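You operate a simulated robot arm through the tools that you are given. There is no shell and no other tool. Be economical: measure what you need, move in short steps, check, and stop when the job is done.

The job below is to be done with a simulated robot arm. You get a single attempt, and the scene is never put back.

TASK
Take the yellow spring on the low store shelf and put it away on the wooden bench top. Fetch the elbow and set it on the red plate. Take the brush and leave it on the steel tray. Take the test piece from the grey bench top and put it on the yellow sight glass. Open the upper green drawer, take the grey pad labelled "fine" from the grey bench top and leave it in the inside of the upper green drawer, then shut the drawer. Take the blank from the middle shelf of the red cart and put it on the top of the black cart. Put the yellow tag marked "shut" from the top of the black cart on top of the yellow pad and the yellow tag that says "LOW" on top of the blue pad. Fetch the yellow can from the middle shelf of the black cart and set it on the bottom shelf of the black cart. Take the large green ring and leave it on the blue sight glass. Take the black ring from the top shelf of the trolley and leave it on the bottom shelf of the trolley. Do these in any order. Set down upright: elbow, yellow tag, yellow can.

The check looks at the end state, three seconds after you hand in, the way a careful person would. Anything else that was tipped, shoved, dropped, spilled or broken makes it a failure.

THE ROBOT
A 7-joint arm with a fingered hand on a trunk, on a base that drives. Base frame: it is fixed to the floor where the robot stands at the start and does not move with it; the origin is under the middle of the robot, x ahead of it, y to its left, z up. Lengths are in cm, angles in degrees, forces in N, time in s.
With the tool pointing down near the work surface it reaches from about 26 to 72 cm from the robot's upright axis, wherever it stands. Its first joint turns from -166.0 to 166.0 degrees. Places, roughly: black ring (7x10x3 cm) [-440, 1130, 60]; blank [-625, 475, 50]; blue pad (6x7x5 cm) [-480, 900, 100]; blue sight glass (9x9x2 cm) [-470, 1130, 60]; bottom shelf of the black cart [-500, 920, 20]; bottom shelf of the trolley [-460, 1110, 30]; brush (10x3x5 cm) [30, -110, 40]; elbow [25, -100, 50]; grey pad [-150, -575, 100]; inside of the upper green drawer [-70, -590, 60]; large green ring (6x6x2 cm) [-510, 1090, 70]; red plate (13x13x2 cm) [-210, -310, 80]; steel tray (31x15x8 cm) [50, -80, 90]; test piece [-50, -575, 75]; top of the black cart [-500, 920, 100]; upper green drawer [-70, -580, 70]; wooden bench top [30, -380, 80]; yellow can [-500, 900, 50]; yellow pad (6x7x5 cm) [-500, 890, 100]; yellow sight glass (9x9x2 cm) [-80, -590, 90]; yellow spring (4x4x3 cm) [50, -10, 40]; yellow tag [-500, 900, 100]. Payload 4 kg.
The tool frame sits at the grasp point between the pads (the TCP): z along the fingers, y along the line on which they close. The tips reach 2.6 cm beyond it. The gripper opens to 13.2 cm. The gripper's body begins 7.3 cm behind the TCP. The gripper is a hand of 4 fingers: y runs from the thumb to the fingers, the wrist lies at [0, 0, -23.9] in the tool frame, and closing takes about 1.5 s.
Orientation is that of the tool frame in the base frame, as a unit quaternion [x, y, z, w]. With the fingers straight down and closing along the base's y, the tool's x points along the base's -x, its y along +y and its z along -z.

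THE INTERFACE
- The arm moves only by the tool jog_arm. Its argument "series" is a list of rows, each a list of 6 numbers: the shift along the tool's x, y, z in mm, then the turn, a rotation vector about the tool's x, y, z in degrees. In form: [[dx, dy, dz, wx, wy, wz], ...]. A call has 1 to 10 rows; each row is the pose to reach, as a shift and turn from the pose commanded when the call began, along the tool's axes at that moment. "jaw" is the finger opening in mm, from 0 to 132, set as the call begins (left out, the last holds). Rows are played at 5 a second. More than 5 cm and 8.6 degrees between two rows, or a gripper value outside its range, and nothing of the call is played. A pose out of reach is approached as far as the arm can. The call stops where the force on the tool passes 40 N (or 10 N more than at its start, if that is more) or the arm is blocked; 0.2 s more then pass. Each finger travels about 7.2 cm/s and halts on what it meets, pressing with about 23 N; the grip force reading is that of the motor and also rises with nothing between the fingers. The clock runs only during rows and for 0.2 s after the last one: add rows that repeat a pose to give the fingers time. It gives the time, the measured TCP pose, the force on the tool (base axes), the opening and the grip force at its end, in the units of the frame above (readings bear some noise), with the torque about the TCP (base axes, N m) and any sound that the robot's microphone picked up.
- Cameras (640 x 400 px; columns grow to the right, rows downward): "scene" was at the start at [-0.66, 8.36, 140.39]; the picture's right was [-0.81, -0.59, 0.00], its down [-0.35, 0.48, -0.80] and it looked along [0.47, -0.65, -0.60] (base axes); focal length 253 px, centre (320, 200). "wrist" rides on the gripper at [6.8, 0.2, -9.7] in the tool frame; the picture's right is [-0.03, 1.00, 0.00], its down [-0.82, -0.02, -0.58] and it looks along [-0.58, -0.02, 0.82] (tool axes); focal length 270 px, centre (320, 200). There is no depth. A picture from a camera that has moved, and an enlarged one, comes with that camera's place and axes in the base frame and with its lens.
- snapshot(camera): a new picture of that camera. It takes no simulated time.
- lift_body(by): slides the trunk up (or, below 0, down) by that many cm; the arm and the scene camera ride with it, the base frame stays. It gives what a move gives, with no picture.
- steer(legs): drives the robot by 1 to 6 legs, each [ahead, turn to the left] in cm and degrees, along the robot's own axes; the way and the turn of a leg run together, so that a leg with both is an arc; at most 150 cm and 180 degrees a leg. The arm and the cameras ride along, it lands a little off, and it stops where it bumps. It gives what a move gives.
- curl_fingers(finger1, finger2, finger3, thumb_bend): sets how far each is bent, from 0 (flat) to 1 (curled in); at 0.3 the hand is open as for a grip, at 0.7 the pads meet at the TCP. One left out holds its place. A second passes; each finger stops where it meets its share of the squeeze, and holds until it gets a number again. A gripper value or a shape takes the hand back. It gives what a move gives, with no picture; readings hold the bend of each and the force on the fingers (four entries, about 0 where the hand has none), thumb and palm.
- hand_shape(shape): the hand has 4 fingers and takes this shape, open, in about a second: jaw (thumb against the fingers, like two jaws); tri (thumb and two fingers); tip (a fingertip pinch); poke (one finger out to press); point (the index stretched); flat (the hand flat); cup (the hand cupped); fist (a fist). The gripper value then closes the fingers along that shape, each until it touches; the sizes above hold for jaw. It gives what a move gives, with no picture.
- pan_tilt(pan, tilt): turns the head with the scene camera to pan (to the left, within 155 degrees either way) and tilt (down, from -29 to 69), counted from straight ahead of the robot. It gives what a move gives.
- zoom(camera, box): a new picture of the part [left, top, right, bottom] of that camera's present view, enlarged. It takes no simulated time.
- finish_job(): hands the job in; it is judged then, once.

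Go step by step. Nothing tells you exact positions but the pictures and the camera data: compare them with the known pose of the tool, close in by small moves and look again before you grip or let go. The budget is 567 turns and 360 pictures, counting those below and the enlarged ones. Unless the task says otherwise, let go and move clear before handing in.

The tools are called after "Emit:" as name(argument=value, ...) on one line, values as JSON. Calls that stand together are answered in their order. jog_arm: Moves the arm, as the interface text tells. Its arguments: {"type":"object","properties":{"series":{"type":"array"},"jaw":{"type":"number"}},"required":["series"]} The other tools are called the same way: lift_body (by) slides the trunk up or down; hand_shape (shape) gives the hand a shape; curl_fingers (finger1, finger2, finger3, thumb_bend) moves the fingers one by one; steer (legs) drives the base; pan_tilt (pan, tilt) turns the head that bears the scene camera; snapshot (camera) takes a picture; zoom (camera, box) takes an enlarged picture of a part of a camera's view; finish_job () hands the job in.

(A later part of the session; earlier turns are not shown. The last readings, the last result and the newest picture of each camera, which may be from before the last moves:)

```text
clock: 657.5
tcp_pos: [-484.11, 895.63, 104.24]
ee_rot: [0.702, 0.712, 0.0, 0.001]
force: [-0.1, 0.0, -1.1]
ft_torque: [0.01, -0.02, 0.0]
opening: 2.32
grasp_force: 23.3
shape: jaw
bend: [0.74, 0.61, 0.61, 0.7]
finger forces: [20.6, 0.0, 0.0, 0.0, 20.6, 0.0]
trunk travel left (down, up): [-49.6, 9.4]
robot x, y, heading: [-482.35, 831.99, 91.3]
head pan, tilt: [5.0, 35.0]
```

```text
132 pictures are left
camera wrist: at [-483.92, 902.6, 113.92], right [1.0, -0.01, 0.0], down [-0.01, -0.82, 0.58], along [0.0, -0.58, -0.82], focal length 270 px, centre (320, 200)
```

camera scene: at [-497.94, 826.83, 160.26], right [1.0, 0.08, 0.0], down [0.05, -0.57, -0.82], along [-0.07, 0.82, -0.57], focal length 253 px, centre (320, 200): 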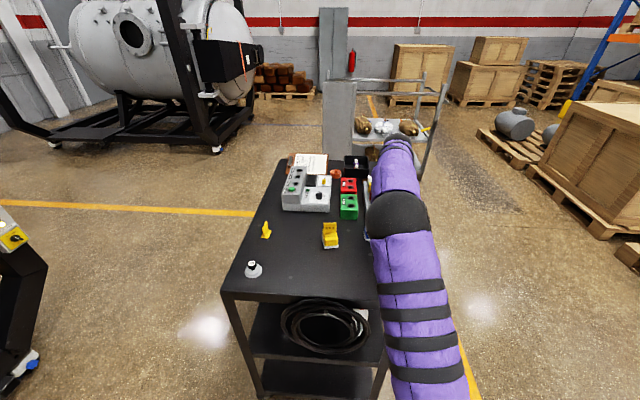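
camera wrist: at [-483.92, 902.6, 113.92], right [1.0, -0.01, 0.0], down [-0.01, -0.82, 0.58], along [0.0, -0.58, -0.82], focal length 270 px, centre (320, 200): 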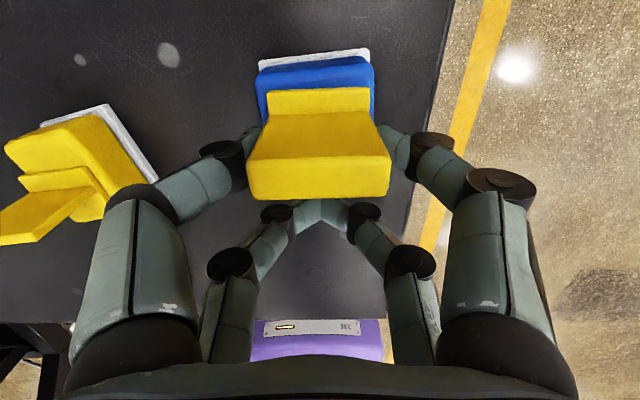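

Emit:
lift_body(by=-0.9)

Emit:
lift_body(by=-0.4)

Emit:
lift_body(by=-0.3)

```text
clock: 658.1
tcp_pos: [-484.0, 895.71, 103.3]
ee_rot: [0.702, 0.712, 0.001, 0.002]
force: [0.6, 0.4, -0.7]
ft_torque: [0.01, 0.0, 0.02]
opening: 2.36
grasp_force: 23.3
shape: jaw
bend: [0.74, 0.61, 0.61, 0.7]
finger forces: [20.6, 0.0, 0.1, 0.0, 20.7, 0.0]
trunk travel left (down, up): [-48.7, 10.3]
robot x, y, heading: [-481.93, 832.12, 91.1]
head pan, tilt: [5.0, 35.0]
```

```text
clock: 658.6
tcp_pos: [-484.07, 895.76, 102.96]
ee_rot: [0.702, 0.712, 0.001, 0.0]
force: [0.0, -0.3, -0.9]
ft_torque: [-0.05, -0.04, -0.02]
opening: 2.34
grasp_force: 23.0
shape: jaw
bend: [0.74, 0.61, 0.61, 0.7]
finger forces: [20.6, 0.1, 0.0, 0.0, 20.7, 0.0]
trunk travel left (down, up): [-48.3, 10.7]
robot x, y, heading: [-482.26, 832.05, 90.8]
head pan, tilt: [5.0, 35.0]
```

```text
clock: 659.1
tcp_pos: [-484.1, 895.71, 102.83]
ee_rot: [0.702, 0.712, 0.002, -0.001]
force: [-0.3, 0.6, 9.7]
ft_torque: [0.19, 0.04, 0.01]
opening: 2.36
grasp_force: 23.7
shape: jaw
bend: [0.74, 0.61, 0.61, 0.7]
finger forces: [22.7, 0.0, 0.0, 0.0, 23.0, 0.1]
trunk travel left (down, up): [-48.0, 11.0]
robot x, y, heading: [-482.09, 832.61, 91.3]
head pan, tilt: [5.0, 35.0]
```

Emit:
jog_arm(series=[[0, 0, 0, 0, 0, 0], [0, 0, 0, 0, 0, 0], [0, 0, 0, 0, 0, 0], [0, 0, 0, 0, 0, 0]], jaw=66)

Emit:
snapshot(camera="wrist")

Emit:
lift_body(by=8)

Emit:
snapshot(camera="wrist")

```text
clock: 660.1
tcp_pos: [-484.03, 895.71, 102.68]
ee_rot: [0.702, 0.712, 0.0, 0.001]
force: [-0.4, -0.2, -0.7]
ft_torque: [0.01, 0.01, 0.0]
opening: 6.54
grasp_force: 0.1
shape: jaw
bend: [0.73, 0.73, 0.73, 0.7]
finger forces: [0.0, 0.1, 0.0, 0.1, 0.0, 0.0]
trunk travel left (down, up): [-48.0, 11.0]
robot x, y, heading: [-481.66, 832.57, 91.1]
head pan, tilt: [5.0, 35.0]
```

```text
131 pictures are left
camera wrist: at [-483.92, 902.61, 112.3], right [1.0, -0.01, 0.0], down [-0.01, -0.82, 0.58], along [0.0, -0.58, -0.82], focal length 270 px, centre (320, 200)
```

wrist: 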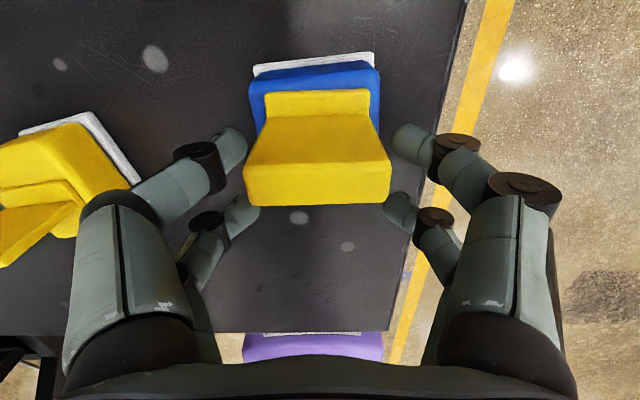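

```text
clock: 661.3
tcp_pos: [-483.99, 895.61, 110.61]
ee_rot: [0.703, 0.712, 0.0, 0.002]
force: [-0.2, -0.2, 0.3]
ft_torque: [0.0, 0.01, 0.02]
opening: 6.52
grasp_force: 0.1
shape: jaw
bend: [0.73, 0.73, 0.73, 0.7]
finger forces: [0.1, 0.0, 0.0, 0.1, 0.1, 0.0]
trunk travel left (down, up): [-56.0, 3.0]
robot x, y, heading: [-482.11, 832.17, 91.1]
head pan, tilt: [5.0, 35.0]
```

```text
130 pictures are left
camera wrist: at [-483.93, 902.62, 120.3], right [1.0, -0.01, 0.0], down [-0.01, -0.82, 0.58], along [0.0, -0.58, -0.82], focal length 270 px, centre (320, 200)
```

wrist: 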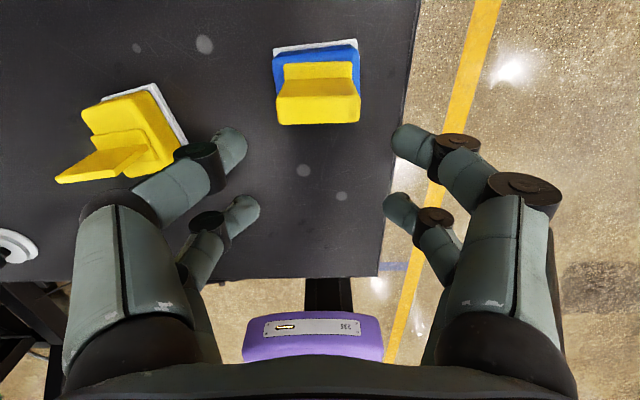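

Emit:
steer(legs=[[-60, 0]])

Emit:
zoom(camera="scene", box=[240, 90, 440, 215])

```text
clock: 664.8
tcp_pos: [-482.54, 834.37, 110.63]
ee_rot: [0.705, 0.709, 0.001, 0.001]
force: [0.9, -0.1, 0.5]
ft_torque: [0.02, -0.02, 0.0]
opening: 6.53
grasp_force: 0.0
shape: jaw
bend: [0.73, 0.73, 0.73, 0.7]
finger forces: [0.1, 0.1, 0.1, 0.0, 0.1, 0.1]
trunk travel left (down, up): [-56.0, 3.0]
robot x, y, heading: [-481.05, 770.83, 90.6]
head pan, tilt: [5.0, 35.0]
```

```text
3.20 times, centred on (340, 152) of scene
camera zoom: at [-497.13, 773.64, 160.19], right [1.0, 0.1, 0.0], down [0.05, -0.57, -0.82], along [-0.08, 0.82, -0.57], focal length 810 px, centre (256, 352)
```

zoom: 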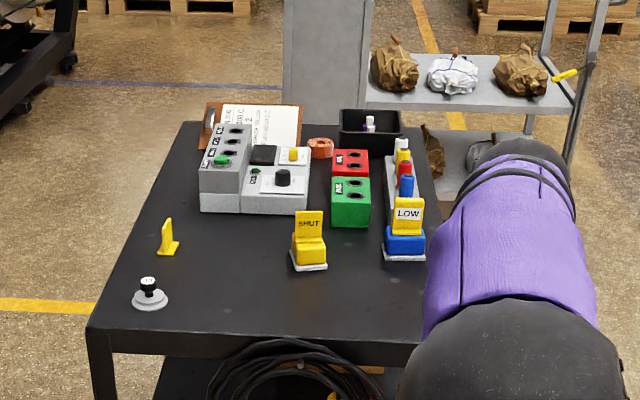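

Both tags now stand on the right pads. For the yellow can, which is behind the hanging hose, I'll come in from the open left side of the cart.

Emit:
steer(legs=[[0, -90], [-130, 0], [0, 90], [127, 0], [0, -90]])

Emit:
lift_body(by=-40)

Emit:
pan_tilt(pan=0, tilt=35)

Emit:
snapshot(camera="scene")

```text
clock: 674.7
tcp_pos: [-537.2, 770.43, 110.78]
ee_rot: [1.0, 0.006, 0.002, 0.001]
force: [0.2, -0.3, -1.1]
ft_torque: [0.03, -0.05, 0.03]
opening: 6.52
grasp_force: 0.2
shape: jaw
bend: [0.73, 0.73, 0.73, 0.7]
finger forces: [0.0, 0.0, 0.1, 0.1, 0.0, 0.0]
trunk travel left (down, up): [-56.0, 3.0]
robot x, y, heading: [-600.37, 768.79, 0.5]
head pan, tilt: [5.0, 35.0]
stopped in leg 2: the robot was blocked; the commanded pose is now the measured one
```

```text
clock: 678.5
tcp_pos: [-536.77, 770.28, 70.25]
ee_rot: [1.0, 0.006, -0.002, -0.001]
force: [0.1, 0.3, -0.6]
ft_torque: [-0.01, 0.0, 0.02]
opening: 6.56
grasp_force: 0.0
shape: jaw
bend: [0.73, 0.73, 0.73, 0.7]
finger forces: [0.1, 0.0, 0.0, 0.0, 0.0, 0.0]
trunk travel left (down, up): [-16.0, 43.0]
robot x, y, heading: [-600.76, 768.56, 0.5]
head pan, tilt: [5.0, 35.0]
```

```text
clock: 679.1
tcp_pos: [-536.88, 770.15, 70.34]
ee_rot: [1.0, 0.007, -0.001, -0.002]
force: [-0.9, 0.1, 0.4]
ft_torque: [-0.01, -0.01, 0.02]
opening: 6.56
grasp_force: 0.1
shape: jaw
bend: [0.73, 0.73, 0.73, 0.7]
finger forces: [0.0, 0.0, 0.0, 0.0, 0.0, 0.1]
trunk travel left (down, up): [-16.0, 43.0]
robot x, y, heading: [-600.57, 768.62, 0.6]
head pan, tilt: [0.0, 35.0]
```

```text
128 pictures are left
camera scene: at [-599.18, 783.17, 116.96], right [-0.03, -1.0, 0.0], down [-0.86, 0.03, -0.51], along [0.51, -0.01, -0.86], focal length 253 px, centre (320, 200)
```

scene: 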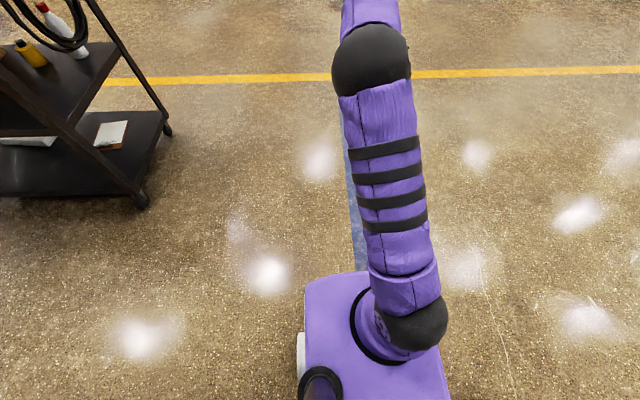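

Emit:
pan_tilt(pan=40, tilt=25)

Emit:
snapshot(camera="scene")

Emit:
pan_tilt(pan=150, tilt=40)

Emit:
snapshot(camera="scene")

```text
clock: 680.2
tcp_pos: [-535.8, 770.42, 70.1]
ee_rot: [1.0, 0.008, -0.003, 0.001]
force: [-0.7, -0.1, -0.4]
ft_torque: [-0.06, 0.04, -0.01]
opening: 6.57
grasp_force: 0.0
shape: jaw
bend: [0.73, 0.73, 0.73, 0.7]
finger forces: [0.0, 0.0, 0.1, 0.0, 0.0, 0.1]
trunk travel left (down, up): [-16.0, 43.0]
robot x, y, heading: [-599.72, 768.67, -0.7]
head pan, tilt: [40.0, 25.0]
```

```text
127 pictures are left
camera scene: at [-597.91, 785.2, 116.77], right [0.17, -0.99, 0.0], down [-0.85, -0.15, -0.5], along [0.49, 0.09, -0.87], focal length 253 px, centre (320, 200)
```

scene: 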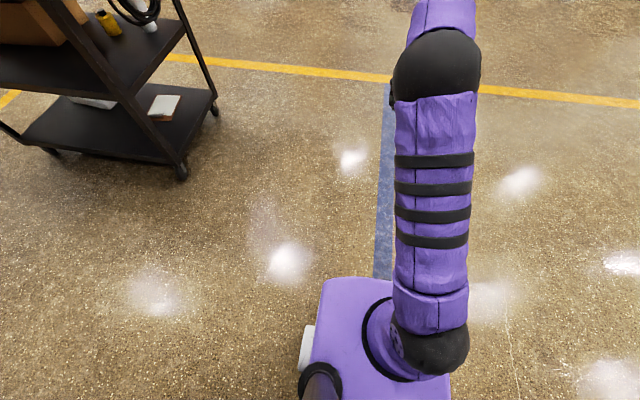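

```text
clock: 682.1
tcp_pos: [-535.82, 770.48, 70.16]
ee_rot: [1.0, 0.006, -0.003, 0.001]
force: [0.2, 0.5, -0.2]
ft_torque: [0.03, 0.02, 0.02]
opening: 6.53
grasp_force: 0.0
shape: jaw
bend: [0.73, 0.73, 0.73, 0.7]
finger forces: [0.0, 0.1, 0.0, 0.1, 0.1, 0.0]
trunk travel left (down, up): [-16.0, 43.0]
robot x, y, heading: [-599.97, 768.61, -0.6]
head pan, tilt: [150.0, 40.0]
```

```text
126 pictures are left
camera scene: at [-597.9, 785.16, 116.81], right [0.17, -0.99, 0.0], down [-0.85, -0.15, -0.5], along [0.49, 0.09, -0.87], focal length 253 px, centre (320, 200)
```

scene: 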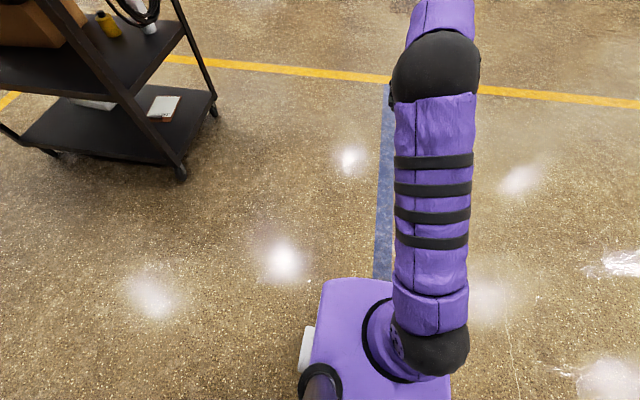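

The head is jammed against the machine behind. I'll drive forward to free it.

Emit:
steer(legs=[[20, 0]])

Emit:
pan_tilt(pan=150, tilt=15)

Emit:
snapshot(camera="scene")

Emit:
pan_tilt(pan=90, tilt=30)

Emit:
snapshot(camera="scene")

```text
clock: 683.7
tcp_pos: [-517.43, 771.0, 70.68]
ee_rot: [1.0, 0.008, 0.003, 0.0]
force: [-0.1, 0.3, -0.4]
ft_torque: [0.0, 0.01, 0.04]
opening: 6.57
grasp_force: 0.0
shape: jaw
bend: [0.73, 0.73, 0.73, 0.7]
finger forces: [0.0, 0.0, 0.1, 0.0, 0.0, 0.0]
trunk travel left (down, up): [-16.0, 43.0]
robot x, y, heading: [-580.89, 769.18, 0.7]
head pan, tilt: [150.0, 40.0]
```

```text
clock: 684.6
tcp_pos: [-517.37, 770.97, 70.62]
ee_rot: [1.0, 0.008, 0.002, 0.001]
force: [-0.2, -0.3, 0.2]
ft_torque: [0.03, 0.0, 0.04]
opening: 6.54
grasp_force: 0.1
shape: jaw
bend: [0.73, 0.73, 0.73, 0.7]
finger forces: [0.1, 0.0, 0.1, 0.0, 0.0, 0.0]
trunk travel left (down, up): [-16.0, 43.0]
robot x, y, heading: [-580.61, 768.93, 0.6]
head pan, tilt: [150.0, 15.0]
```

```text
125 pictures are left
camera scene: at [-594.95, 788.73, 123.38], right [0.49, 0.87, 0.0], down [0.23, -0.13, -0.97], along [-0.84, 0.47, -0.26], focal length 253 px, centre (320, 200)
```

scene: 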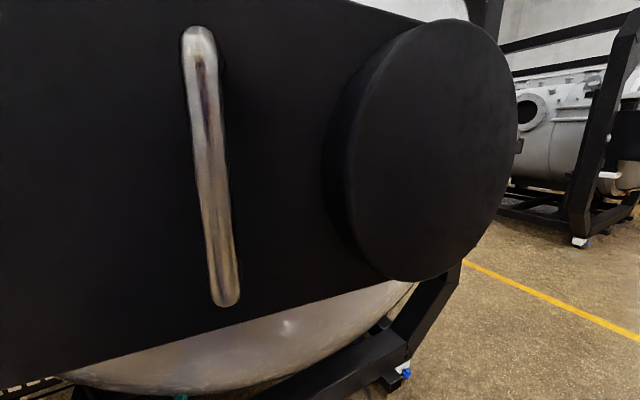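

```text
clock: 685.9
tcp_pos: [-517.38, 770.96, 70.77]
ee_rot: [1.0, 0.009, 0.001, 0.001]
force: [-0.7, 0.0, -0.2]
ft_torque: [0.0, -0.02, 0.0]
opening: 6.57
grasp_force: 0.2
shape: jaw
bend: [0.73, 0.73, 0.73, 0.7]
finger forces: [0.0, 0.0, 0.0, 0.0, 0.0, 0.1]
trunk travel left (down, up): [-16.0, 43.0]
robot x, y, heading: [-581.31, 768.98, 0.6]
head pan, tilt: [90.0, 30.0]
```

```text
124 pictures are left
camera scene: at [-586.92, 793.2, 120.97], right [1.0, 0.01, 0.0], down [0.01, -0.5, -0.87], along [-0.01, 0.87, -0.5], focal length 253 px, centre (320, 200)
```

scene: 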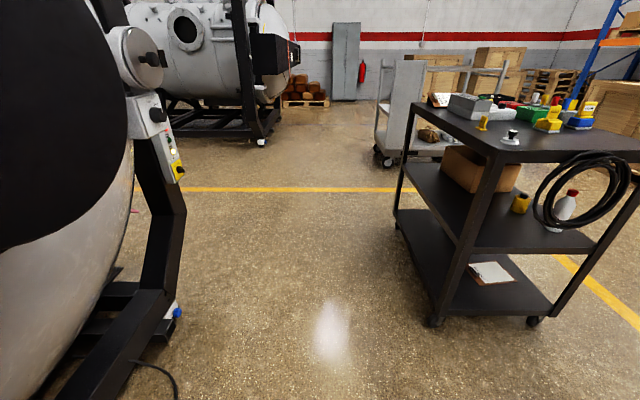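

Emit:
jog_arm(series=[[-40, 0, 0, 0, 0, 0], [-80, 0, 0, 0, 0, 0], [-120, 0, 0, 0, 0, 0], [-160, 0, 0, 0, 0, 0]])

Emit:
steer(legs=[[-7, 0], [0, 90], [129, 0], [0, -90]])

Emit:
pan_tilt(pan=0, tilt=30)

Emit:
snapshot(camera="scene")

```text
clock: 686.9
tcp_pos: [-533.44, 770.57, 70.57]
ee_rot: [1.0, 0.008, 0.002, 0.001]
force: [-0.7, -0.4, -0.6]
ft_torque: [0.01, 0.0, 0.03]
opening: 6.53
grasp_force: 0.1
shape: jaw
bend: [0.73, 0.73, 0.73, 0.7]
finger forces: [0.0, 0.0, 0.0, 0.1, 0.0, 0.0]
trunk travel left (down, up): [-16.0, 43.0]
robot x, y, heading: [-580.69, 768.92, 0.6]
head pan, tilt: [90.0, 30.0]
```

```text
clock: 688.9
tcp_pos: [-540.74, 776.33, 70.4]
ee_rot: [0.998, 0.069, 0.0, 0.001]
force: [-0.9, -0.2, -0.5]
ft_torque: [0.03, 0.01, 0.01]
opening: 6.59
grasp_force: 0.1
shape: jaw
bend: [0.73, 0.73, 0.73, 0.7]
finger forces: [0.0, 0.0, 0.1, 0.0, 0.0, 0.1]
trunk travel left (down, up): [-16.0, 43.0]
robot x, y, heading: [-588.0, 768.76, 7.4]
head pan, tilt: [90.0, 30.0]
stopped in leg 2: the robot was blocked; the commanded pose is now the measured one
```

```text
clock: 690.5
tcp_pos: [-541.03, 775.91, 70.62]
ee_rot: [0.998, 0.069, 0.001, -0.003]
force: [-0.1, 0.6, -0.6]
ft_torque: [0.02, 0.05, 0.03]
opening: 6.57
grasp_force: 0.1
shape: jaw
bend: [0.73, 0.73, 0.73, 0.7]
finger forces: [0.0, 0.0, 0.1, 0.0, 0.0, 0.1]
trunk travel left (down, up): [-16.0, 43.0]
robot x, y, heading: [-587.52, 768.39, 7.6]
head pan, tilt: [0.0, 30.0]
```

```text
123 pictures are left
camera scene: at [-588.26, 787.93, 121.18], right [0.59, -0.8, -0.01], down [-0.4, -0.29, -0.87], along [0.7, 0.52, -0.49], focal length 253 px, centre (320, 200)
```

scene: 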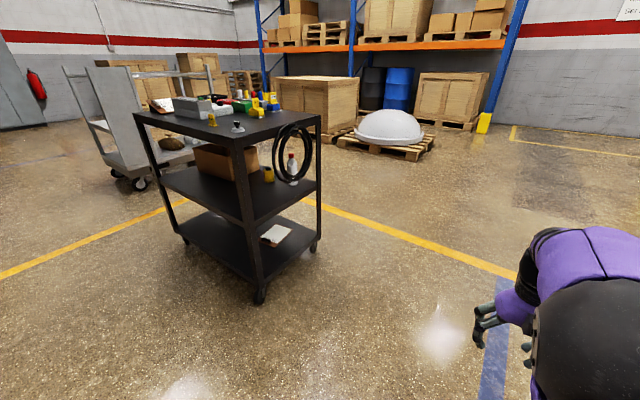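

Emit:
steer(legs=[[40, 0]])

Emit:
steer(legs=[[0, 82], [125, 0]])

Emit:
pan_tilt(pan=0, tilt=30)

Emit:
snapshot(camera="scene")

```text
clock: 693.0
tcp_pos: [-501.05, 781.94, 70.57]
ee_rot: [0.997, 0.072, 0.003, 0.002]
force: [0.6, -0.2, 0.0]
ft_torque: [0.01, 0.01, -0.01]
opening: 6.58
grasp_force: 0.1
shape: jaw
bend: [0.73, 0.73, 0.73, 0.7]
finger forces: [0.1, 0.1, 0.0, 0.0, 0.0, 0.1]
trunk travel left (down, up): [-16.0, 43.0]
robot x, y, heading: [-547.91, 774.2, 7.8]
head pan, tilt: [0.0, 30.0]
```

```text
clock: 701.2
tcp_pos: [-550.2, 904.89, 70.57]
ee_rot: [0.705, 0.71, 0.002, 0.0]
force: [0.1, 1.1, -0.3]
ft_torque: [-0.01, 0.0, 0.0]
opening: 6.58
grasp_force: 0.2
shape: jaw
bend: [0.73, 0.73, 0.73, 0.7]
finger forces: [0.0, 0.0, 0.0, 0.0, 0.1, 0.0]
trunk travel left (down, up): [-16.0, 43.0]
robot x, y, heading: [-548.87, 857.5, 89.7]
head pan, tilt: [0.0, 30.0]
stopped in leg 2: the robot was blocked; the commanded pose is now the measured one
```

```text
clock: 701.9
tcp_pos: [-549.96, 904.91, 70.52]
ee_rot: [0.705, 0.709, 0.001, -0.001]
force: [0.2, 0.0, -0.6]
ft_torque: [-0.02, 0.01, 0.01]
opening: 6.58
grasp_force: 0.1
shape: jaw
bend: [0.73, 0.73, 0.73, 0.7]
finger forces: [0.0, 0.0, 0.1, 0.1, 0.0, 0.1]
trunk travel left (down, up): [-16.0, 43.0]
robot x, y, heading: [-548.49, 857.53, 89.9]
head pan, tilt: [0.0, 30.0]
```

```text
122 pictures are left
camera scene: at [-563.87, 860.65, 120.97], right [1.0, 0.0, 0.0], down [0.0, -0.5, -0.87], along [0.0, 0.87, -0.5], focal length 253 px, centre (320, 200)
```

scene: 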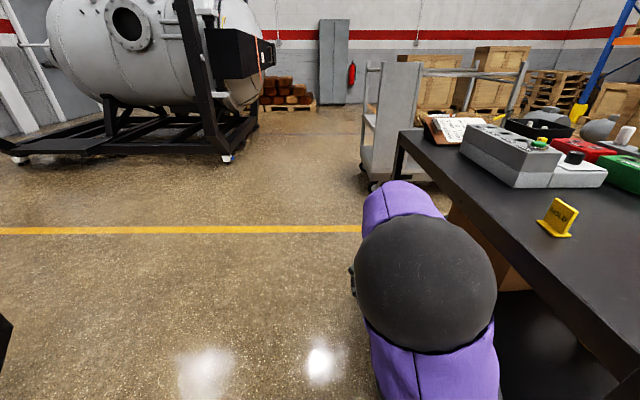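

I bumped the cart's corner. I'll back off and check that nothing on it has moved or fallen.

Emit:
steer(legs=[[-30, 0]])

Emit:
pan_tilt(pan=-45, tilt=30)

Emit:
snapshot(camera="scene")

```text
clock: 703.9
tcp_pos: [-549.97, 875.05, 70.56]
ee_rot: [0.706, 0.709, 0.002, -0.001]
force: [-0.1, -0.4, 0.2]
ft_torque: [0.02, -0.02, -0.02]
opening: 6.58
grasp_force: 0.1
shape: jaw
bend: [0.73, 0.73, 0.73, 0.7]
finger forces: [0.0, 0.0, 0.0, 0.0, 0.0, 0.0]
trunk travel left (down, up): [-16.0, 43.0]
robot x, y, heading: [-548.81, 827.44, 89.9]
head pan, tilt: [0.0, 30.0]
```

```text
clock: 705.0
tcp_pos: [-550.04, 875.11, 70.55]
ee_rot: [0.705, 0.709, 0.002, -0.001]
force: [-0.8, 0.4, 0.6]
ft_torque: [0.01, 0.01, 0.02]
opening: 6.57
grasp_force: 0.1
shape: jaw
bend: [0.73, 0.73, 0.73, 0.7]
finger forces: [0.1, 0.0, 0.0, 0.0, 0.1, 0.1]
trunk travel left (down, up): [-16.0, 43.0]
robot x, y, heading: [-549.22, 827.47, 89.8]
head pan, tilt: [-45.0, 30.0]
```

```text
121 pictures are left
camera scene: at [-557.64, 828.22, 120.97], right [0.7, -0.71, 0.0], down [-0.36, -0.35, -0.87], along [0.62, 0.61, -0.5], focal length 253 px, centre (320, 200)
```

scene: 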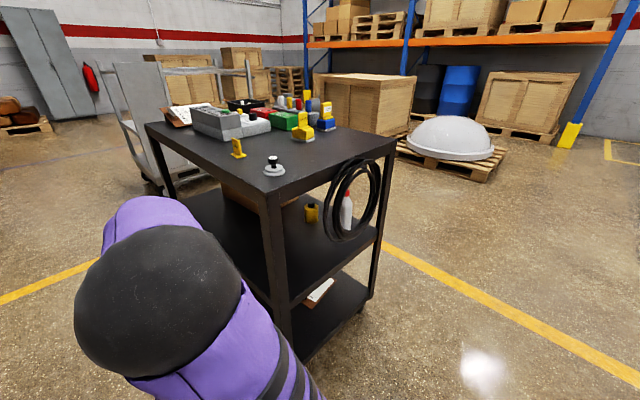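

Emit:
steer(legs=[[0, 45], [52, 0], [0, -45], [34, 0]])

Emit:
pan_tilt(pan=-80, tilt=35)

Emit:
snapshot(camera="scene")

```text
clock: 714.4
tcp_pos: [-587.89, 946.79, 70.58]
ee_rot: [0.701, 0.713, 0.002, -0.001]
force: [0.1, -0.1, 0.0]
ft_torque: [0.01, 0.02, -0.03]
opening: 6.56
grasp_force: 0.0
shape: jaw
bend: [0.73, 0.73, 0.73, 0.7]
finger forces: [0.0, 0.0, 0.0, 0.0, 0.0, 0.1]
trunk travel left (down, up): [-16.0, 43.0]
robot x, y, heading: [-586.23, 900.01, 90.2]
head pan, tilt: [-45.0, 30.0]
```

```text
clock: 715.4
tcp_pos: [-587.89, 946.89, 70.62]
ee_rot: [0.701, 0.713, 0.001, 0.0]
force: [0.2, -1.0, 0.5]
ft_torque: [0.02, 0.05, 0.0]
opening: 6.58
grasp_force: 0.0
shape: jaw
bend: [0.73, 0.73, 0.73, 0.7]
finger forces: [0.0, 0.1, 0.1, 0.0, 0.0, 0.0]
trunk travel left (down, up): [-16.0, 43.0]
robot x, y, heading: [-586.49, 899.34, 90.3]
head pan, tilt: [-80.0, 35.0]
```

```text
120 pictures are left
camera scene: at [-592.64, 895.09, 120.19], right [0.18, -0.98, 0.0], down [-0.56, -0.1, -0.82], along [0.81, 0.15, -0.57], focal length 253 px, centre (320, 200)
```

scene: 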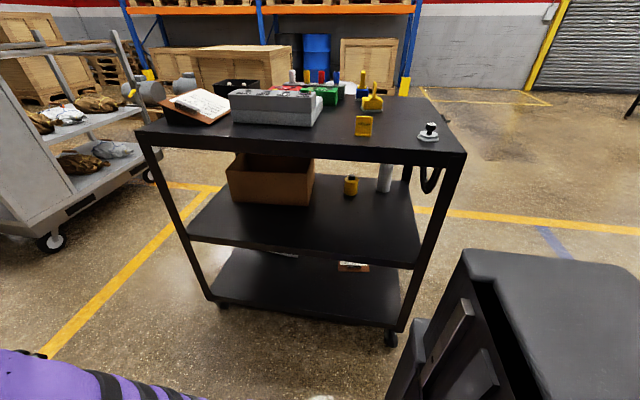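

Emit:
zoom(camera="scene", box=[180, 130, 480, 345])

```text
1.86 times, centred on (330, 238) of scene
camera zoom: at [-592.64, 895.09, 120.19], right [0.18, -0.98, 0.0], down [-0.56, -0.1, -0.82], along [0.81, 0.15, -0.57], focal length 471 px, centre (301, 130)
```

zoom: 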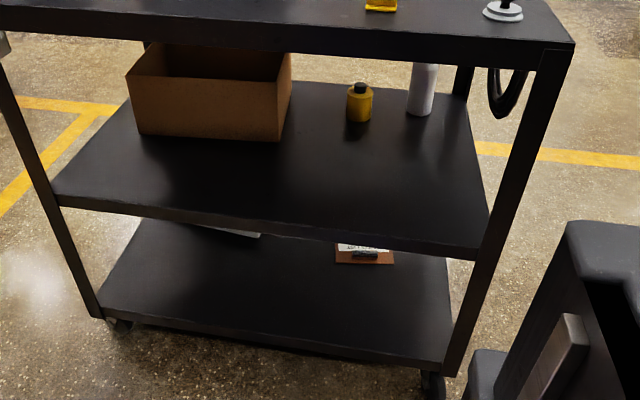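

Emit:
steer(legs=[[0, -90]])

Emit:
lift_body(by=-6)

Emit:
jog_arm(series=[[20, 0, 0, 0, 8, 0], [40, 0, 0, 0, 16, 0], [60, 0, 0, 0, 24, 0], [80, 0, 0, 0, 32, 0], [100, 0, 0, 0, 40, 0], [120, 0, 0, 0, 48, 0], [140, 0, 0, 0, 56, 0], [170, 0, 0, 0, 64, 0]], jaw=100)

Emit:
pan_tilt(pan=0, tilt=35)

Emit:
snapshot(camera="scene")

Emit:
snapshot(camera="wrist")

```text
clock: 720.1
tcp_pos: [-538.81, 899.71, 70.53]
ee_rot: [1.0, -0.007, 0.001, 0.001]
force: [-0.3, -0.1, -0.4]
ft_torque: [0.0, -0.03, 0.0]
opening: 6.58
grasp_force: 0.1
shape: jaw
bend: [0.73, 0.73, 0.73, 0.7]
finger forces: [0.0, 0.0, 0.1, 0.0, 0.0, 0.0]
trunk travel left (down, up): [-16.0, 43.0]
robot x, y, heading: [-586.0, 899.52, -1.3]
head pan, tilt: [-80.0, 35.0]
```

```text
clock: 721.1
tcp_pos: [-538.82, 899.72, 64.57]
ee_rot: [1.0, -0.007, 0.001, 0.001]
force: [-0.3, -0.1, 0.4]
ft_torque: [0.02, -0.01, -0.01]
opening: 6.58
grasp_force: 0.0
shape: jaw
bend: [0.73, 0.73, 0.73, 0.7]
finger forces: [0.0, 0.0, 0.0, 0.0, 0.1, 0.1]
trunk travel left (down, up): [-10.0, 49.0]
robot x, y, heading: [-586.25, 899.08, -1.6]
head pan, tilt: [-80.0, 35.0]
```

```text
clock: 723.0
tcp_pos: [-521.93, 899.88, 64.56]
ee_rot: [0.847, -0.004, 0.532, 0.004]
force: [0.3, 0.6, 1.1]
ft_torque: [-0.04, -0.01, -0.1]
opening: 9.99
grasp_force: 0.0
shape: jaw
bend: [0.63, 0.63, 0.63, 0.5]
finger forces: [0.0, 0.0, 0.1, 0.0, 0.1, 0.1]
out of reach, approached as far as the arm can: row 6
trunk travel left (down, up): [-10.0, 49.0]
robot x, y, heading: [-586.36, 899.3, -1.2]
head pan, tilt: [-80.0, 35.0]
```

```text
clock: 724.5
tcp_pos: [-521.86, 899.78, 64.53]
ee_rot: [0.847, -0.004, 0.531, 0.004]
force: [0.1, -0.1, -0.5]
ft_torque: [0.02, 0.0, 0.02]
opening: 10.0
grasp_force: 0.1
shape: jaw
bend: [0.63, 0.63, 0.63, 0.5]
finger forces: [0.0, 0.0, 0.0, 0.0, 0.1, 0.0]
trunk travel left (down, up): [-10.0, 49.0]
robot x, y, heading: [-586.11, 899.77, -1.7]
head pan, tilt: [0.0, 35.0]
```

```text
118 pictures are left
camera scene: at [-582.83, 914.79, 114.19], right [-0.03, -1.0, 0.0], down [-0.57, 0.01, -0.82], along [0.82, -0.02, -0.57], focal length 253 px, centre (320, 200)
```

scene: 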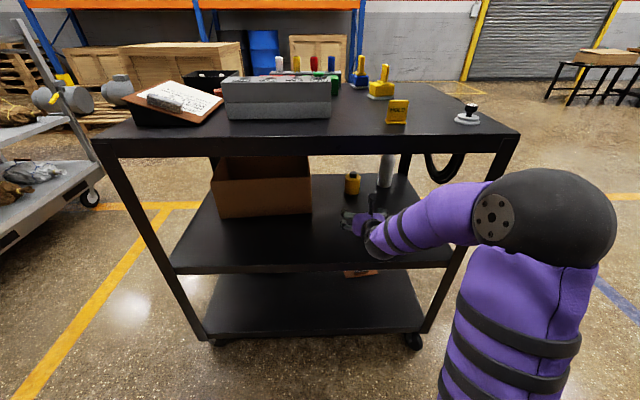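

```text
117 pictures are left
camera wrist: at [-527.55, 899.75, 74.97], right [-0.02, -1.0, -0.02], down [-0.88, 0.03, -0.48], along [0.48, 0.01, -0.88], focal length 270 px, centre (320, 200)
```

wrist: 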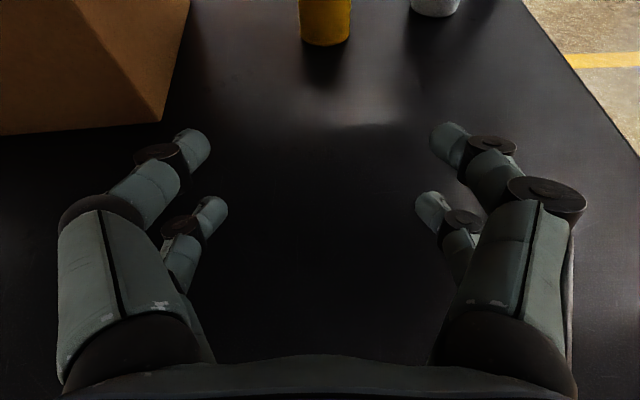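

Emit:
jog_arm(series=[[17, 0, 36, 0, 0, 0], [34, 0, 72, 0, 0, 0], [51, 0, 108, 0, 0, 0], [68, 0, 144, 0, 0, 0]])

Emit:
snapshot(camera="scene")

Emit:
snapshot(camera="wrist")

```text
clock: 725.5
tcp_pos: [-505.97, 899.38, 64.42]
ee_rot: [0.847, -0.005, 0.531, 0.004]
force: [0.6, 0.4, -0.1]
ft_torque: [0.0, 0.0, -0.03]
opening: 9.99
grasp_force: 0.1
shape: jaw
bend: [0.63, 0.63, 0.63, 0.5]
finger forces: [0.0, 0.0, 0.1, 0.0, 0.0, 0.1]
trunk travel left (down, up): [-10.0, 49.0]
robot x, y, heading: [-586.55, 899.66, -1.5]
head pan, tilt: [0.0, 35.0]
```

```text
116 pictures are left
camera scene: at [-582.85, 914.8, 114.19], right [-0.03, -1.0, 0.0], down [-0.57, 0.01, -0.82], along [0.82, -0.02, -0.57], focal length 253 px, centre (320, 200)
```

scene: 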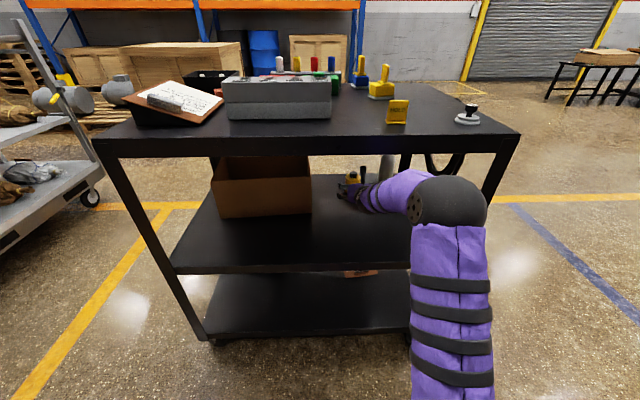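

```text
115 pictures are left
camera wrist: at [-511.62, 899.33, 74.81], right [-0.02, -1.0, -0.02], down [-0.88, 0.03, -0.48], along [0.48, 0.01, -0.88], focal length 270 px, centre (320, 200)
```

wrist: 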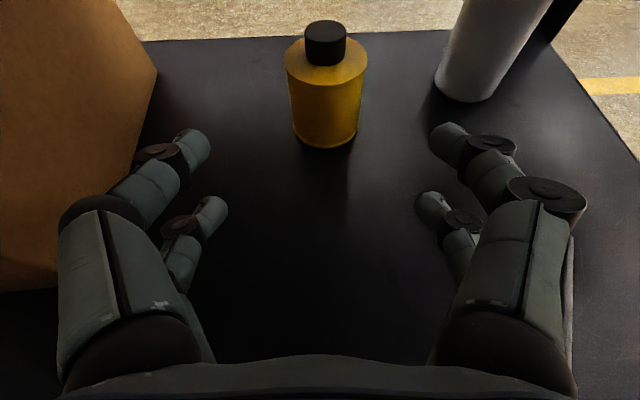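

Emit:
lift_body(by=-5)

Emit:
steer(legs=[[7, 0]])

Emit:
snapshot(camera="scene")

Emit:
snapshot(camera="wrist")

```text
clock: 726.4
tcp_pos: [-505.9, 899.44, 59.33]
ee_rot: [0.847, -0.005, 0.531, 0.005]
force: [0.5, 1.0, -1.3]
ft_torque: [-0.02, -0.01, 0.0]
opening: 9.98
grasp_force: 0.0
shape: jaw
bend: [0.63, 0.63, 0.63, 0.5]
finger forces: [0.0, 0.0, 0.0, 0.1, 0.0, 0.0]
trunk travel left (down, up): [-5.0, 54.0]
robot x, y, heading: [-586.12, 899.34, -1.8]
head pan, tilt: [0.0, 35.0]
```

```text
clock: 727.4
tcp_pos: [-499.08, 899.22, 59.43]
ee_rot: [0.847, -0.006, 0.531, 0.006]
force: [0.4, -0.1, 0.2]
ft_torque: [0.05, -0.01, 0.01]
opening: 9.99
grasp_force: 0.0
shape: jaw
bend: [0.63, 0.63, 0.63, 0.5]
finger forces: [0.0, 0.1, 0.0, 0.1, 0.0, 0.1]
trunk travel left (down, up): [-5.0, 54.0]
robot x, y, heading: [-579.53, 899.68, -1.4]
head pan, tilt: [0.0, 35.0]
```

```text
114 pictures are left
camera scene: at [-575.87, 914.62, 109.19], right [-0.03, -1.0, 0.0], down [-0.57, 0.01, -0.82], along [0.82, -0.02, -0.57], focal length 253 px, centre (320, 200)
```

scene: 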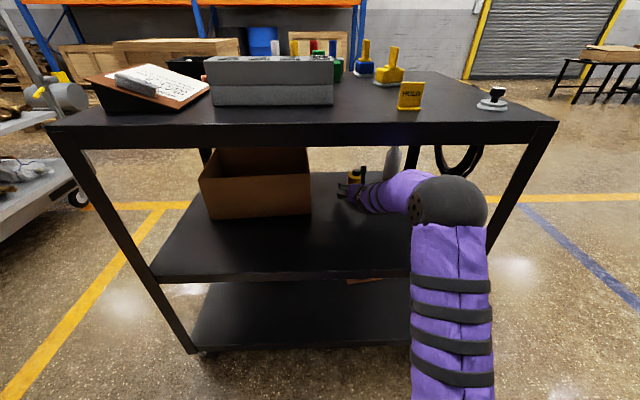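

```text
113 pictures are left
camera wrist: at [-504.68, 899.15, 69.79], right [-0.02, -1.0, -0.02], down [-0.88, 0.03, -0.48], along [0.48, 0.01, -0.88], focal length 270 px, centre (320, 200)
```

wrist: 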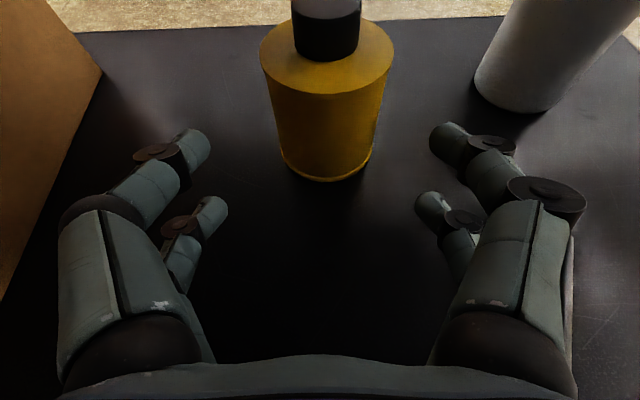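

Emit:
steer(legs=[[6, 0]])

Emit:
snapshot(camera="wrist")

```text
clock: 728.4
tcp_pos: [-493.07, 899.01, 59.34]
ee_rot: [0.848, -0.006, 0.53, 0.005]
force: [0.7, 0.0, -0.4]
ft_torque: [-0.01, -0.01, -0.02]
opening: 10.0
grasp_force: 0.2
shape: jaw
bend: [0.63, 0.63, 0.63, 0.5]
finger forces: [0.1, 0.0, 0.1, 0.0, 0.0, 0.0]
trunk travel left (down, up): [-5.0, 54.0]
robot x, y, heading: [-573.23, 899.35, -1.3]
head pan, tilt: [0.0, 35.0]
```

```text
112 pictures are left
camera wrist: at [-498.67, 899.06, 69.78], right [-0.02, -1.0, -0.02], down [-0.88, 0.03, -0.48], along [0.48, 0.01, -0.88], focal length 270 px, centre (320, 200)
```

wrist: 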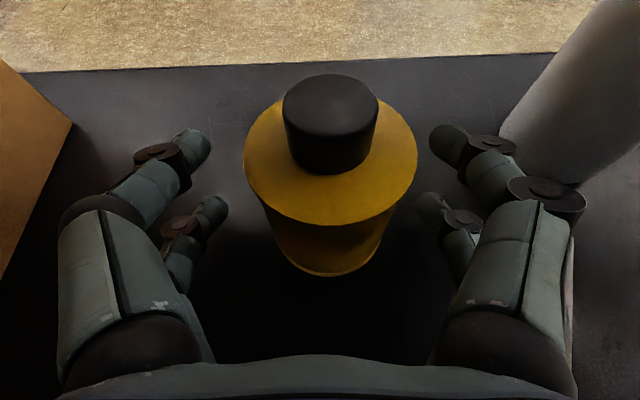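

Emit:
jog_arm(series=[[0, 0, 0, 0, 0, 0], [0, 0, 0, 0, 0, 0], [0, 0, 0, 0, 0, 0], [0, 0, 0, 0, 0, 0], [0, 0, 0, 0, 0, 0], [0, 0, 0, 0, 0, 0]], jaw=0)

Emit:
snapshot(camera="wrist")

```text
clock: 729.8
tcp_pos: [-493.01, 899.06, 59.54]
ee_rot: [0.846, -0.006, 0.532, 0.005]
force: [1.3, -0.3, 1.4]
ft_torque: [0.0, 0.07, 0.01]
opening: 4.91
grasp_force: 23.4
shape: jaw
bend: [0.73, 0.73, 0.74, 0.71]
finger forces: [20.1, 21.1, 21.2, 0.1, 20.5, 0.0]
trunk travel left (down, up): [-5.0, 54.0]
robot x, y, heading: [-573.01, 899.29, -1.3]
head pan, tilt: [0.0, 35.0]
```

```text
111 pictures are left
camera wrist: at [-498.67, 899.07, 69.8], right [-0.02, -1.0, -0.02], down [-0.88, 0.03, -0.48], along [0.48, 0.01, -0.88], focal length 270 px, centre (320, 200)
```

wrist: 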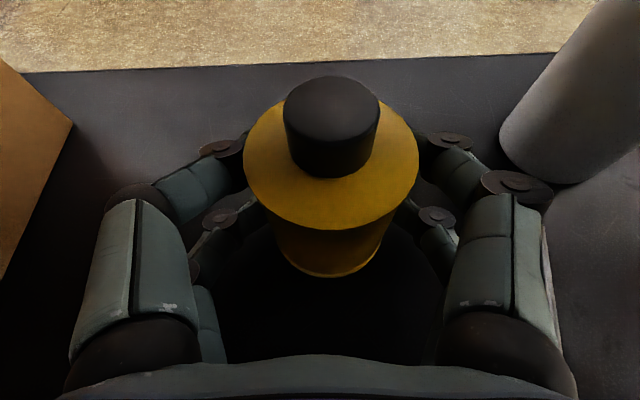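

Emit:
lift_body(by=1.5)

Emit:
steer(legs=[[-20, 0]])

Emit:
snapshot(camera="wrist")

```text
clock: 730.4
tcp_pos: [-493.04, 899.08, 60.8]
ee_rot: [0.847, -0.005, 0.531, 0.005]
force: [0.2, -0.9, -3.2]
ft_torque: [-0.01, 0.02, 0.04]
opening: 4.93
grasp_force: 23.1
shape: jaw
bend: [0.73, 0.73, 0.74, 0.71]
finger forces: [19.8, 21.6, 20.9, 0.1, 19.9, 0.0]
trunk travel left (down, up): [-6.5, 52.5]
robot x, y, heading: [-573.29, 898.56, -1.7]
head pan, tilt: [0.0, 35.0]
```

```text
clock: 732.0
tcp_pos: [-513.05, 899.64, 60.88]
ee_rot: [0.848, -0.004, 0.531, 0.004]
force: [0.1, -0.1, -3.2]
ft_torque: [-0.02, 0.01, -0.02]
opening: 4.89
grasp_force: 22.9
shape: jaw
bend: [0.73, 0.73, 0.74, 0.71]
finger forces: [19.8, 21.6, 20.9, 0.0, 20.0, 0.1]
trunk travel left (down, up): [-6.5, 52.5]
robot x, y, heading: [-593.23, 899.8, -1.4]
head pan, tilt: [0.0, 35.0]
```

```text
110 pictures are left
camera wrist: at [-518.77, 899.61, 71.26], right [-0.02, -1.0, -0.02], down [-0.88, 0.03, -0.48], along [0.48, 0.01, -0.88], focal length 270 px, centre (320, 200)
```

wrist: 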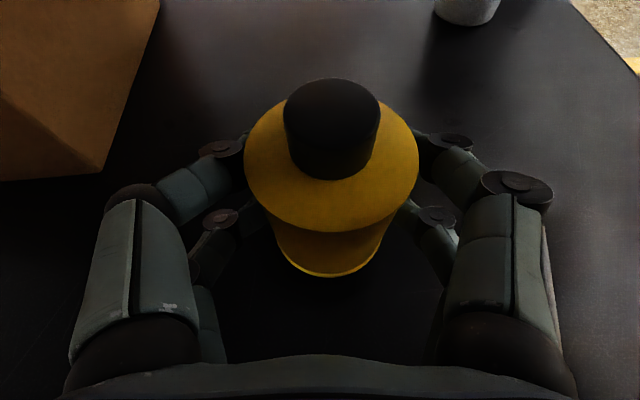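

Emit:
jog_arm(series=[[-16, 0, -33, 0, 0, 0], [-32, 0, -66, 0, 0, 0], [-48, 0, -99, 0, 0, 0], [-64, 0, -132, 0, 0, 0], [-80, 0, -165, 0, 0, 0], [-96, 0, -198, 0, 0, 0]])

Emit:
steer(legs=[[-12, 0]])

Emit:
snapshot(camera="scene")

```text
clock: 733.4
tcp_pos: [-535.32, 899.92, 60.78]
ee_rot: [0.847, -0.004, 0.531, 0.005]
force: [-0.3, 0.2, -2.9]
ft_torque: [0.01, -0.01, 0.03]
opening: 4.9
grasp_force: 23.0
shape: jaw
bend: [0.73, 0.73, 0.74, 0.71]
finger forces: [20.0, 21.6, 21.0, 0.1, 19.9, 0.0]
trunk travel left (down, up): [-6.5, 52.5]
robot x, y, heading: [-593.4, 899.68, -1.1]
head pan, tilt: [0.0, 35.0]
```

```text
clock: 734.6
tcp_pos: [-547.32, 900.24, 60.89]
ee_rot: [0.848, -0.004, 0.531, 0.003]
force: [0.0, 0.0, -3.1]
ft_torque: [0.0, 0.01, 0.01]
opening: 4.93
grasp_force: 23.0
shape: jaw
bend: [0.73, 0.73, 0.74, 0.71]
finger forces: [19.8, 21.6, 20.9, 0.1, 19.8, 0.1]
trunk travel left (down, up): [-6.5, 52.5]
robot x, y, heading: [-605.39, 899.76, -1.4]
head pan, tilt: [0.0, 35.0]
```

```text
109 pictures are left
camera scene: at [-602.01, 915.24, 110.69], right [-0.02, -1.0, 0.0], down [-0.57, 0.01, -0.82], along [0.82, -0.02, -0.57], focal length 253 px, centre (320, 200)
```

scene: 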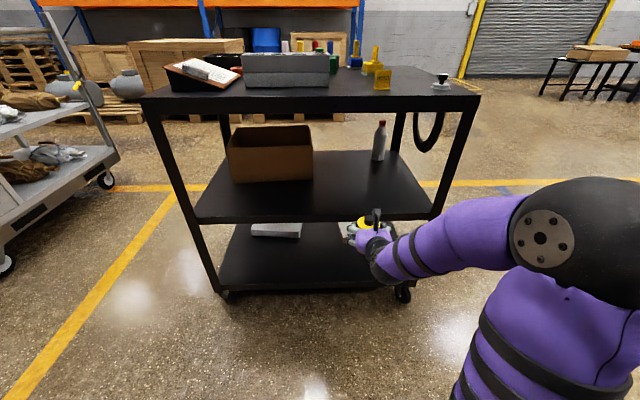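

Emit:
zoom(camera="scene", box=[190, 190, 430, 310])

```text
2.67 times, centred on (310, 250) of scene
camera zoom: at [-602.01, 915.24, 110.69], right [-0.02, -1.0, 0.0], down [-0.57, 0.01, -0.82], along [0.82, -0.02, -0.57], focal length 675 px, centre (347, 67)
```

zoom: 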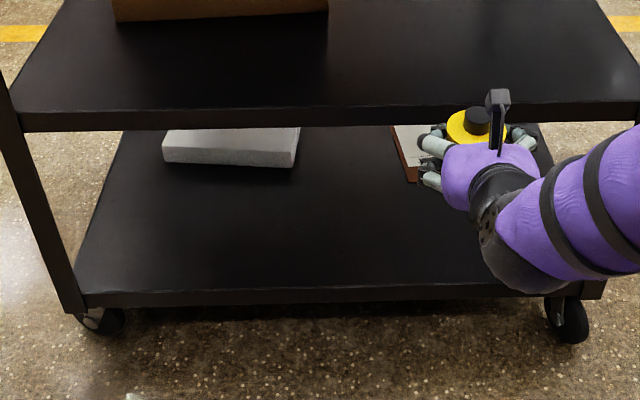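

Emit:
lift_body(by=-6)

Emit:
jog_arm(series=[[-40, 0, 19, 0, 0, 0], [-80, 0, 39, 0, 0, 0], [-120, 0, 58, 0, 0, 0], [-160, 0, 78, 0, 0, 0], [-200, 0, 98, 0, 0, 0], [-240, 0, 117, 0, 0, 0], [-280, 0, 137, 0, 0, 0]])

Emit:
snapshot(camera="scene")

Emit:
snapshot(camera="wrist")

```text
clock: 735.6
tcp_pos: [-547.22, 900.31, 54.84]
ee_rot: [0.848, -0.005, 0.531, 0.005]
force: [-0.3, 0.2, -3.6]
ft_torque: [0.03, 0.04, -0.04]
opening: 4.91
grasp_force: 23.2
shape: jaw
bend: [0.73, 0.73, 0.74, 0.71]
finger forces: [19.9, 21.6, 20.9, 0.1, 19.8, 0.1]
trunk travel left (down, up): [-0.5, 58.5]
robot x, y, heading: [-605.35, 900.03, -1.4]
head pan, tilt: [0.0, 35.0]
```

```text
clock: 737.2
tcp_pos: [-545.76, 901.07, 38.55]
ee_rot: [0.852, -0.006, 0.524, 0.005]
force: [0.0, -0.5, -2.9]
ft_torque: [0.01, 0.0, 0.03]
opening: 4.86
grasp_force: 22.9
shape: jaw
bend: [0.73, 0.73, 0.74, 0.71]
finger forces: [20.0, 21.8, 21.3, 0.0, 20.0, 0.0]
out of reach, approached as far as the arm can: row 4, 5, 6, 7
trunk travel left (down, up): [-0.5, 58.5]
robot x, y, heading: [-605.38, 899.84, -1.5]
head pan, tilt: [0.0, 35.0]
```

```text
107 pictures are left
camera scene: at [-602.01, 915.24, 104.69], right [-0.02, -1.0, 0.0], down [-0.57, 0.01, -0.82], along [0.82, -0.02, -0.57], focal length 253 px, centre (320, 200)
```

scene: 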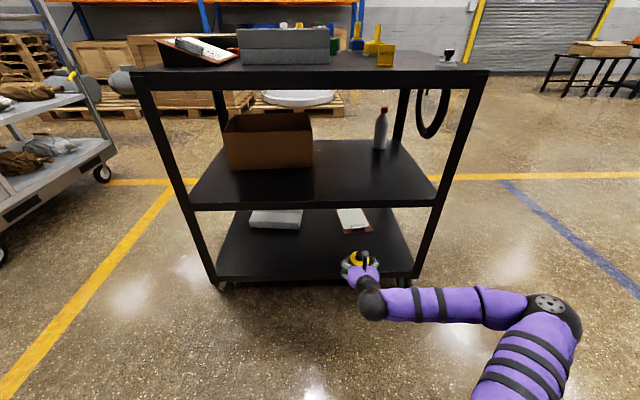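

```text
106 pictures are left
camera wrist: at [-551.23, 901.09, 48.97], right [-0.03, -1.0, -0.02], down [-0.88, 0.03, -0.47], along [0.47, 0.01, -0.88], focal length 270 px, centre (320, 200)
```

wrist: 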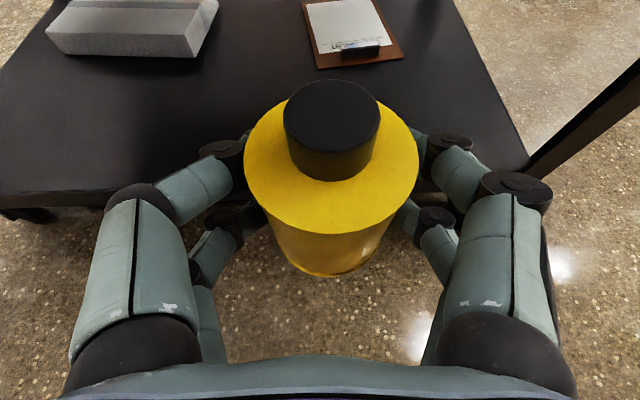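

Emit:
jog_arm(series=[[21, 0, 43, 0, 0, 0], [42, 0, 86, 0, 0, 0], [63, 0, 128, 0, 0, 0], [84, 0, 171, 0, 0, 0]])

Emit:
snapshot(camera="wrist")

Emit:
snapshot(camera="scene")

```text
clock: 738.2
tcp_pos: [-526.95, 900.36, 38.86]
ee_rot: [0.848, -0.005, 0.53, 0.004]
force: [0.2, 0.6, -2.3]
ft_torque: [0.04, 0.04, -0.05]
opening: 4.85
grasp_force: 22.5
shape: jaw
bend: [0.73, 0.73, 0.74, 0.71]
finger forces: [19.9, 21.7, 21.3, 0.1, 19.7, 0.0]
trunk travel left (down, up): [-0.5, 58.5]
robot x, y, heading: [-605.15, 900.06, -1.1]
head pan, tilt: [0.0, 35.0]
```

```text
105 pictures are left
camera wrist: at [-532.58, 900.31, 49.18], right [-0.02, -1.0, -0.02], down [-0.88, 0.03, -0.48], along [0.48, 0.01, -0.88], focal length 270 px, centre (320, 200)
```

wrist: 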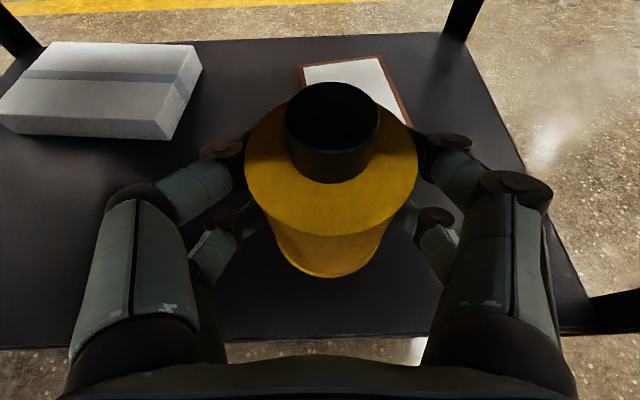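

```text
104 pictures are left
camera scene: at [-602.01, 915.23, 104.69], right [-0.02, -1.0, 0.0], down [-0.57, 0.01, -0.82], along [0.82, -0.02, -0.57], focal length 253 px, centre (320, 200)
```

scene: 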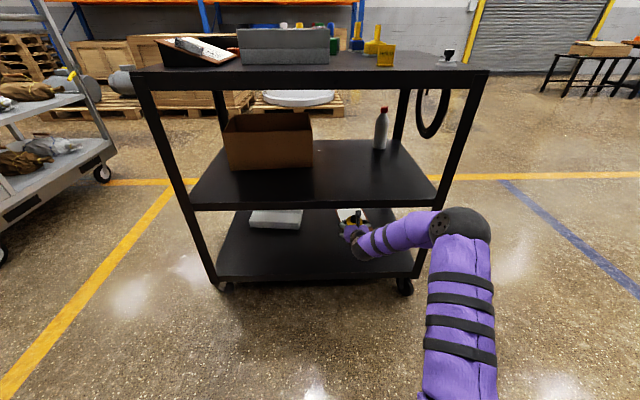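

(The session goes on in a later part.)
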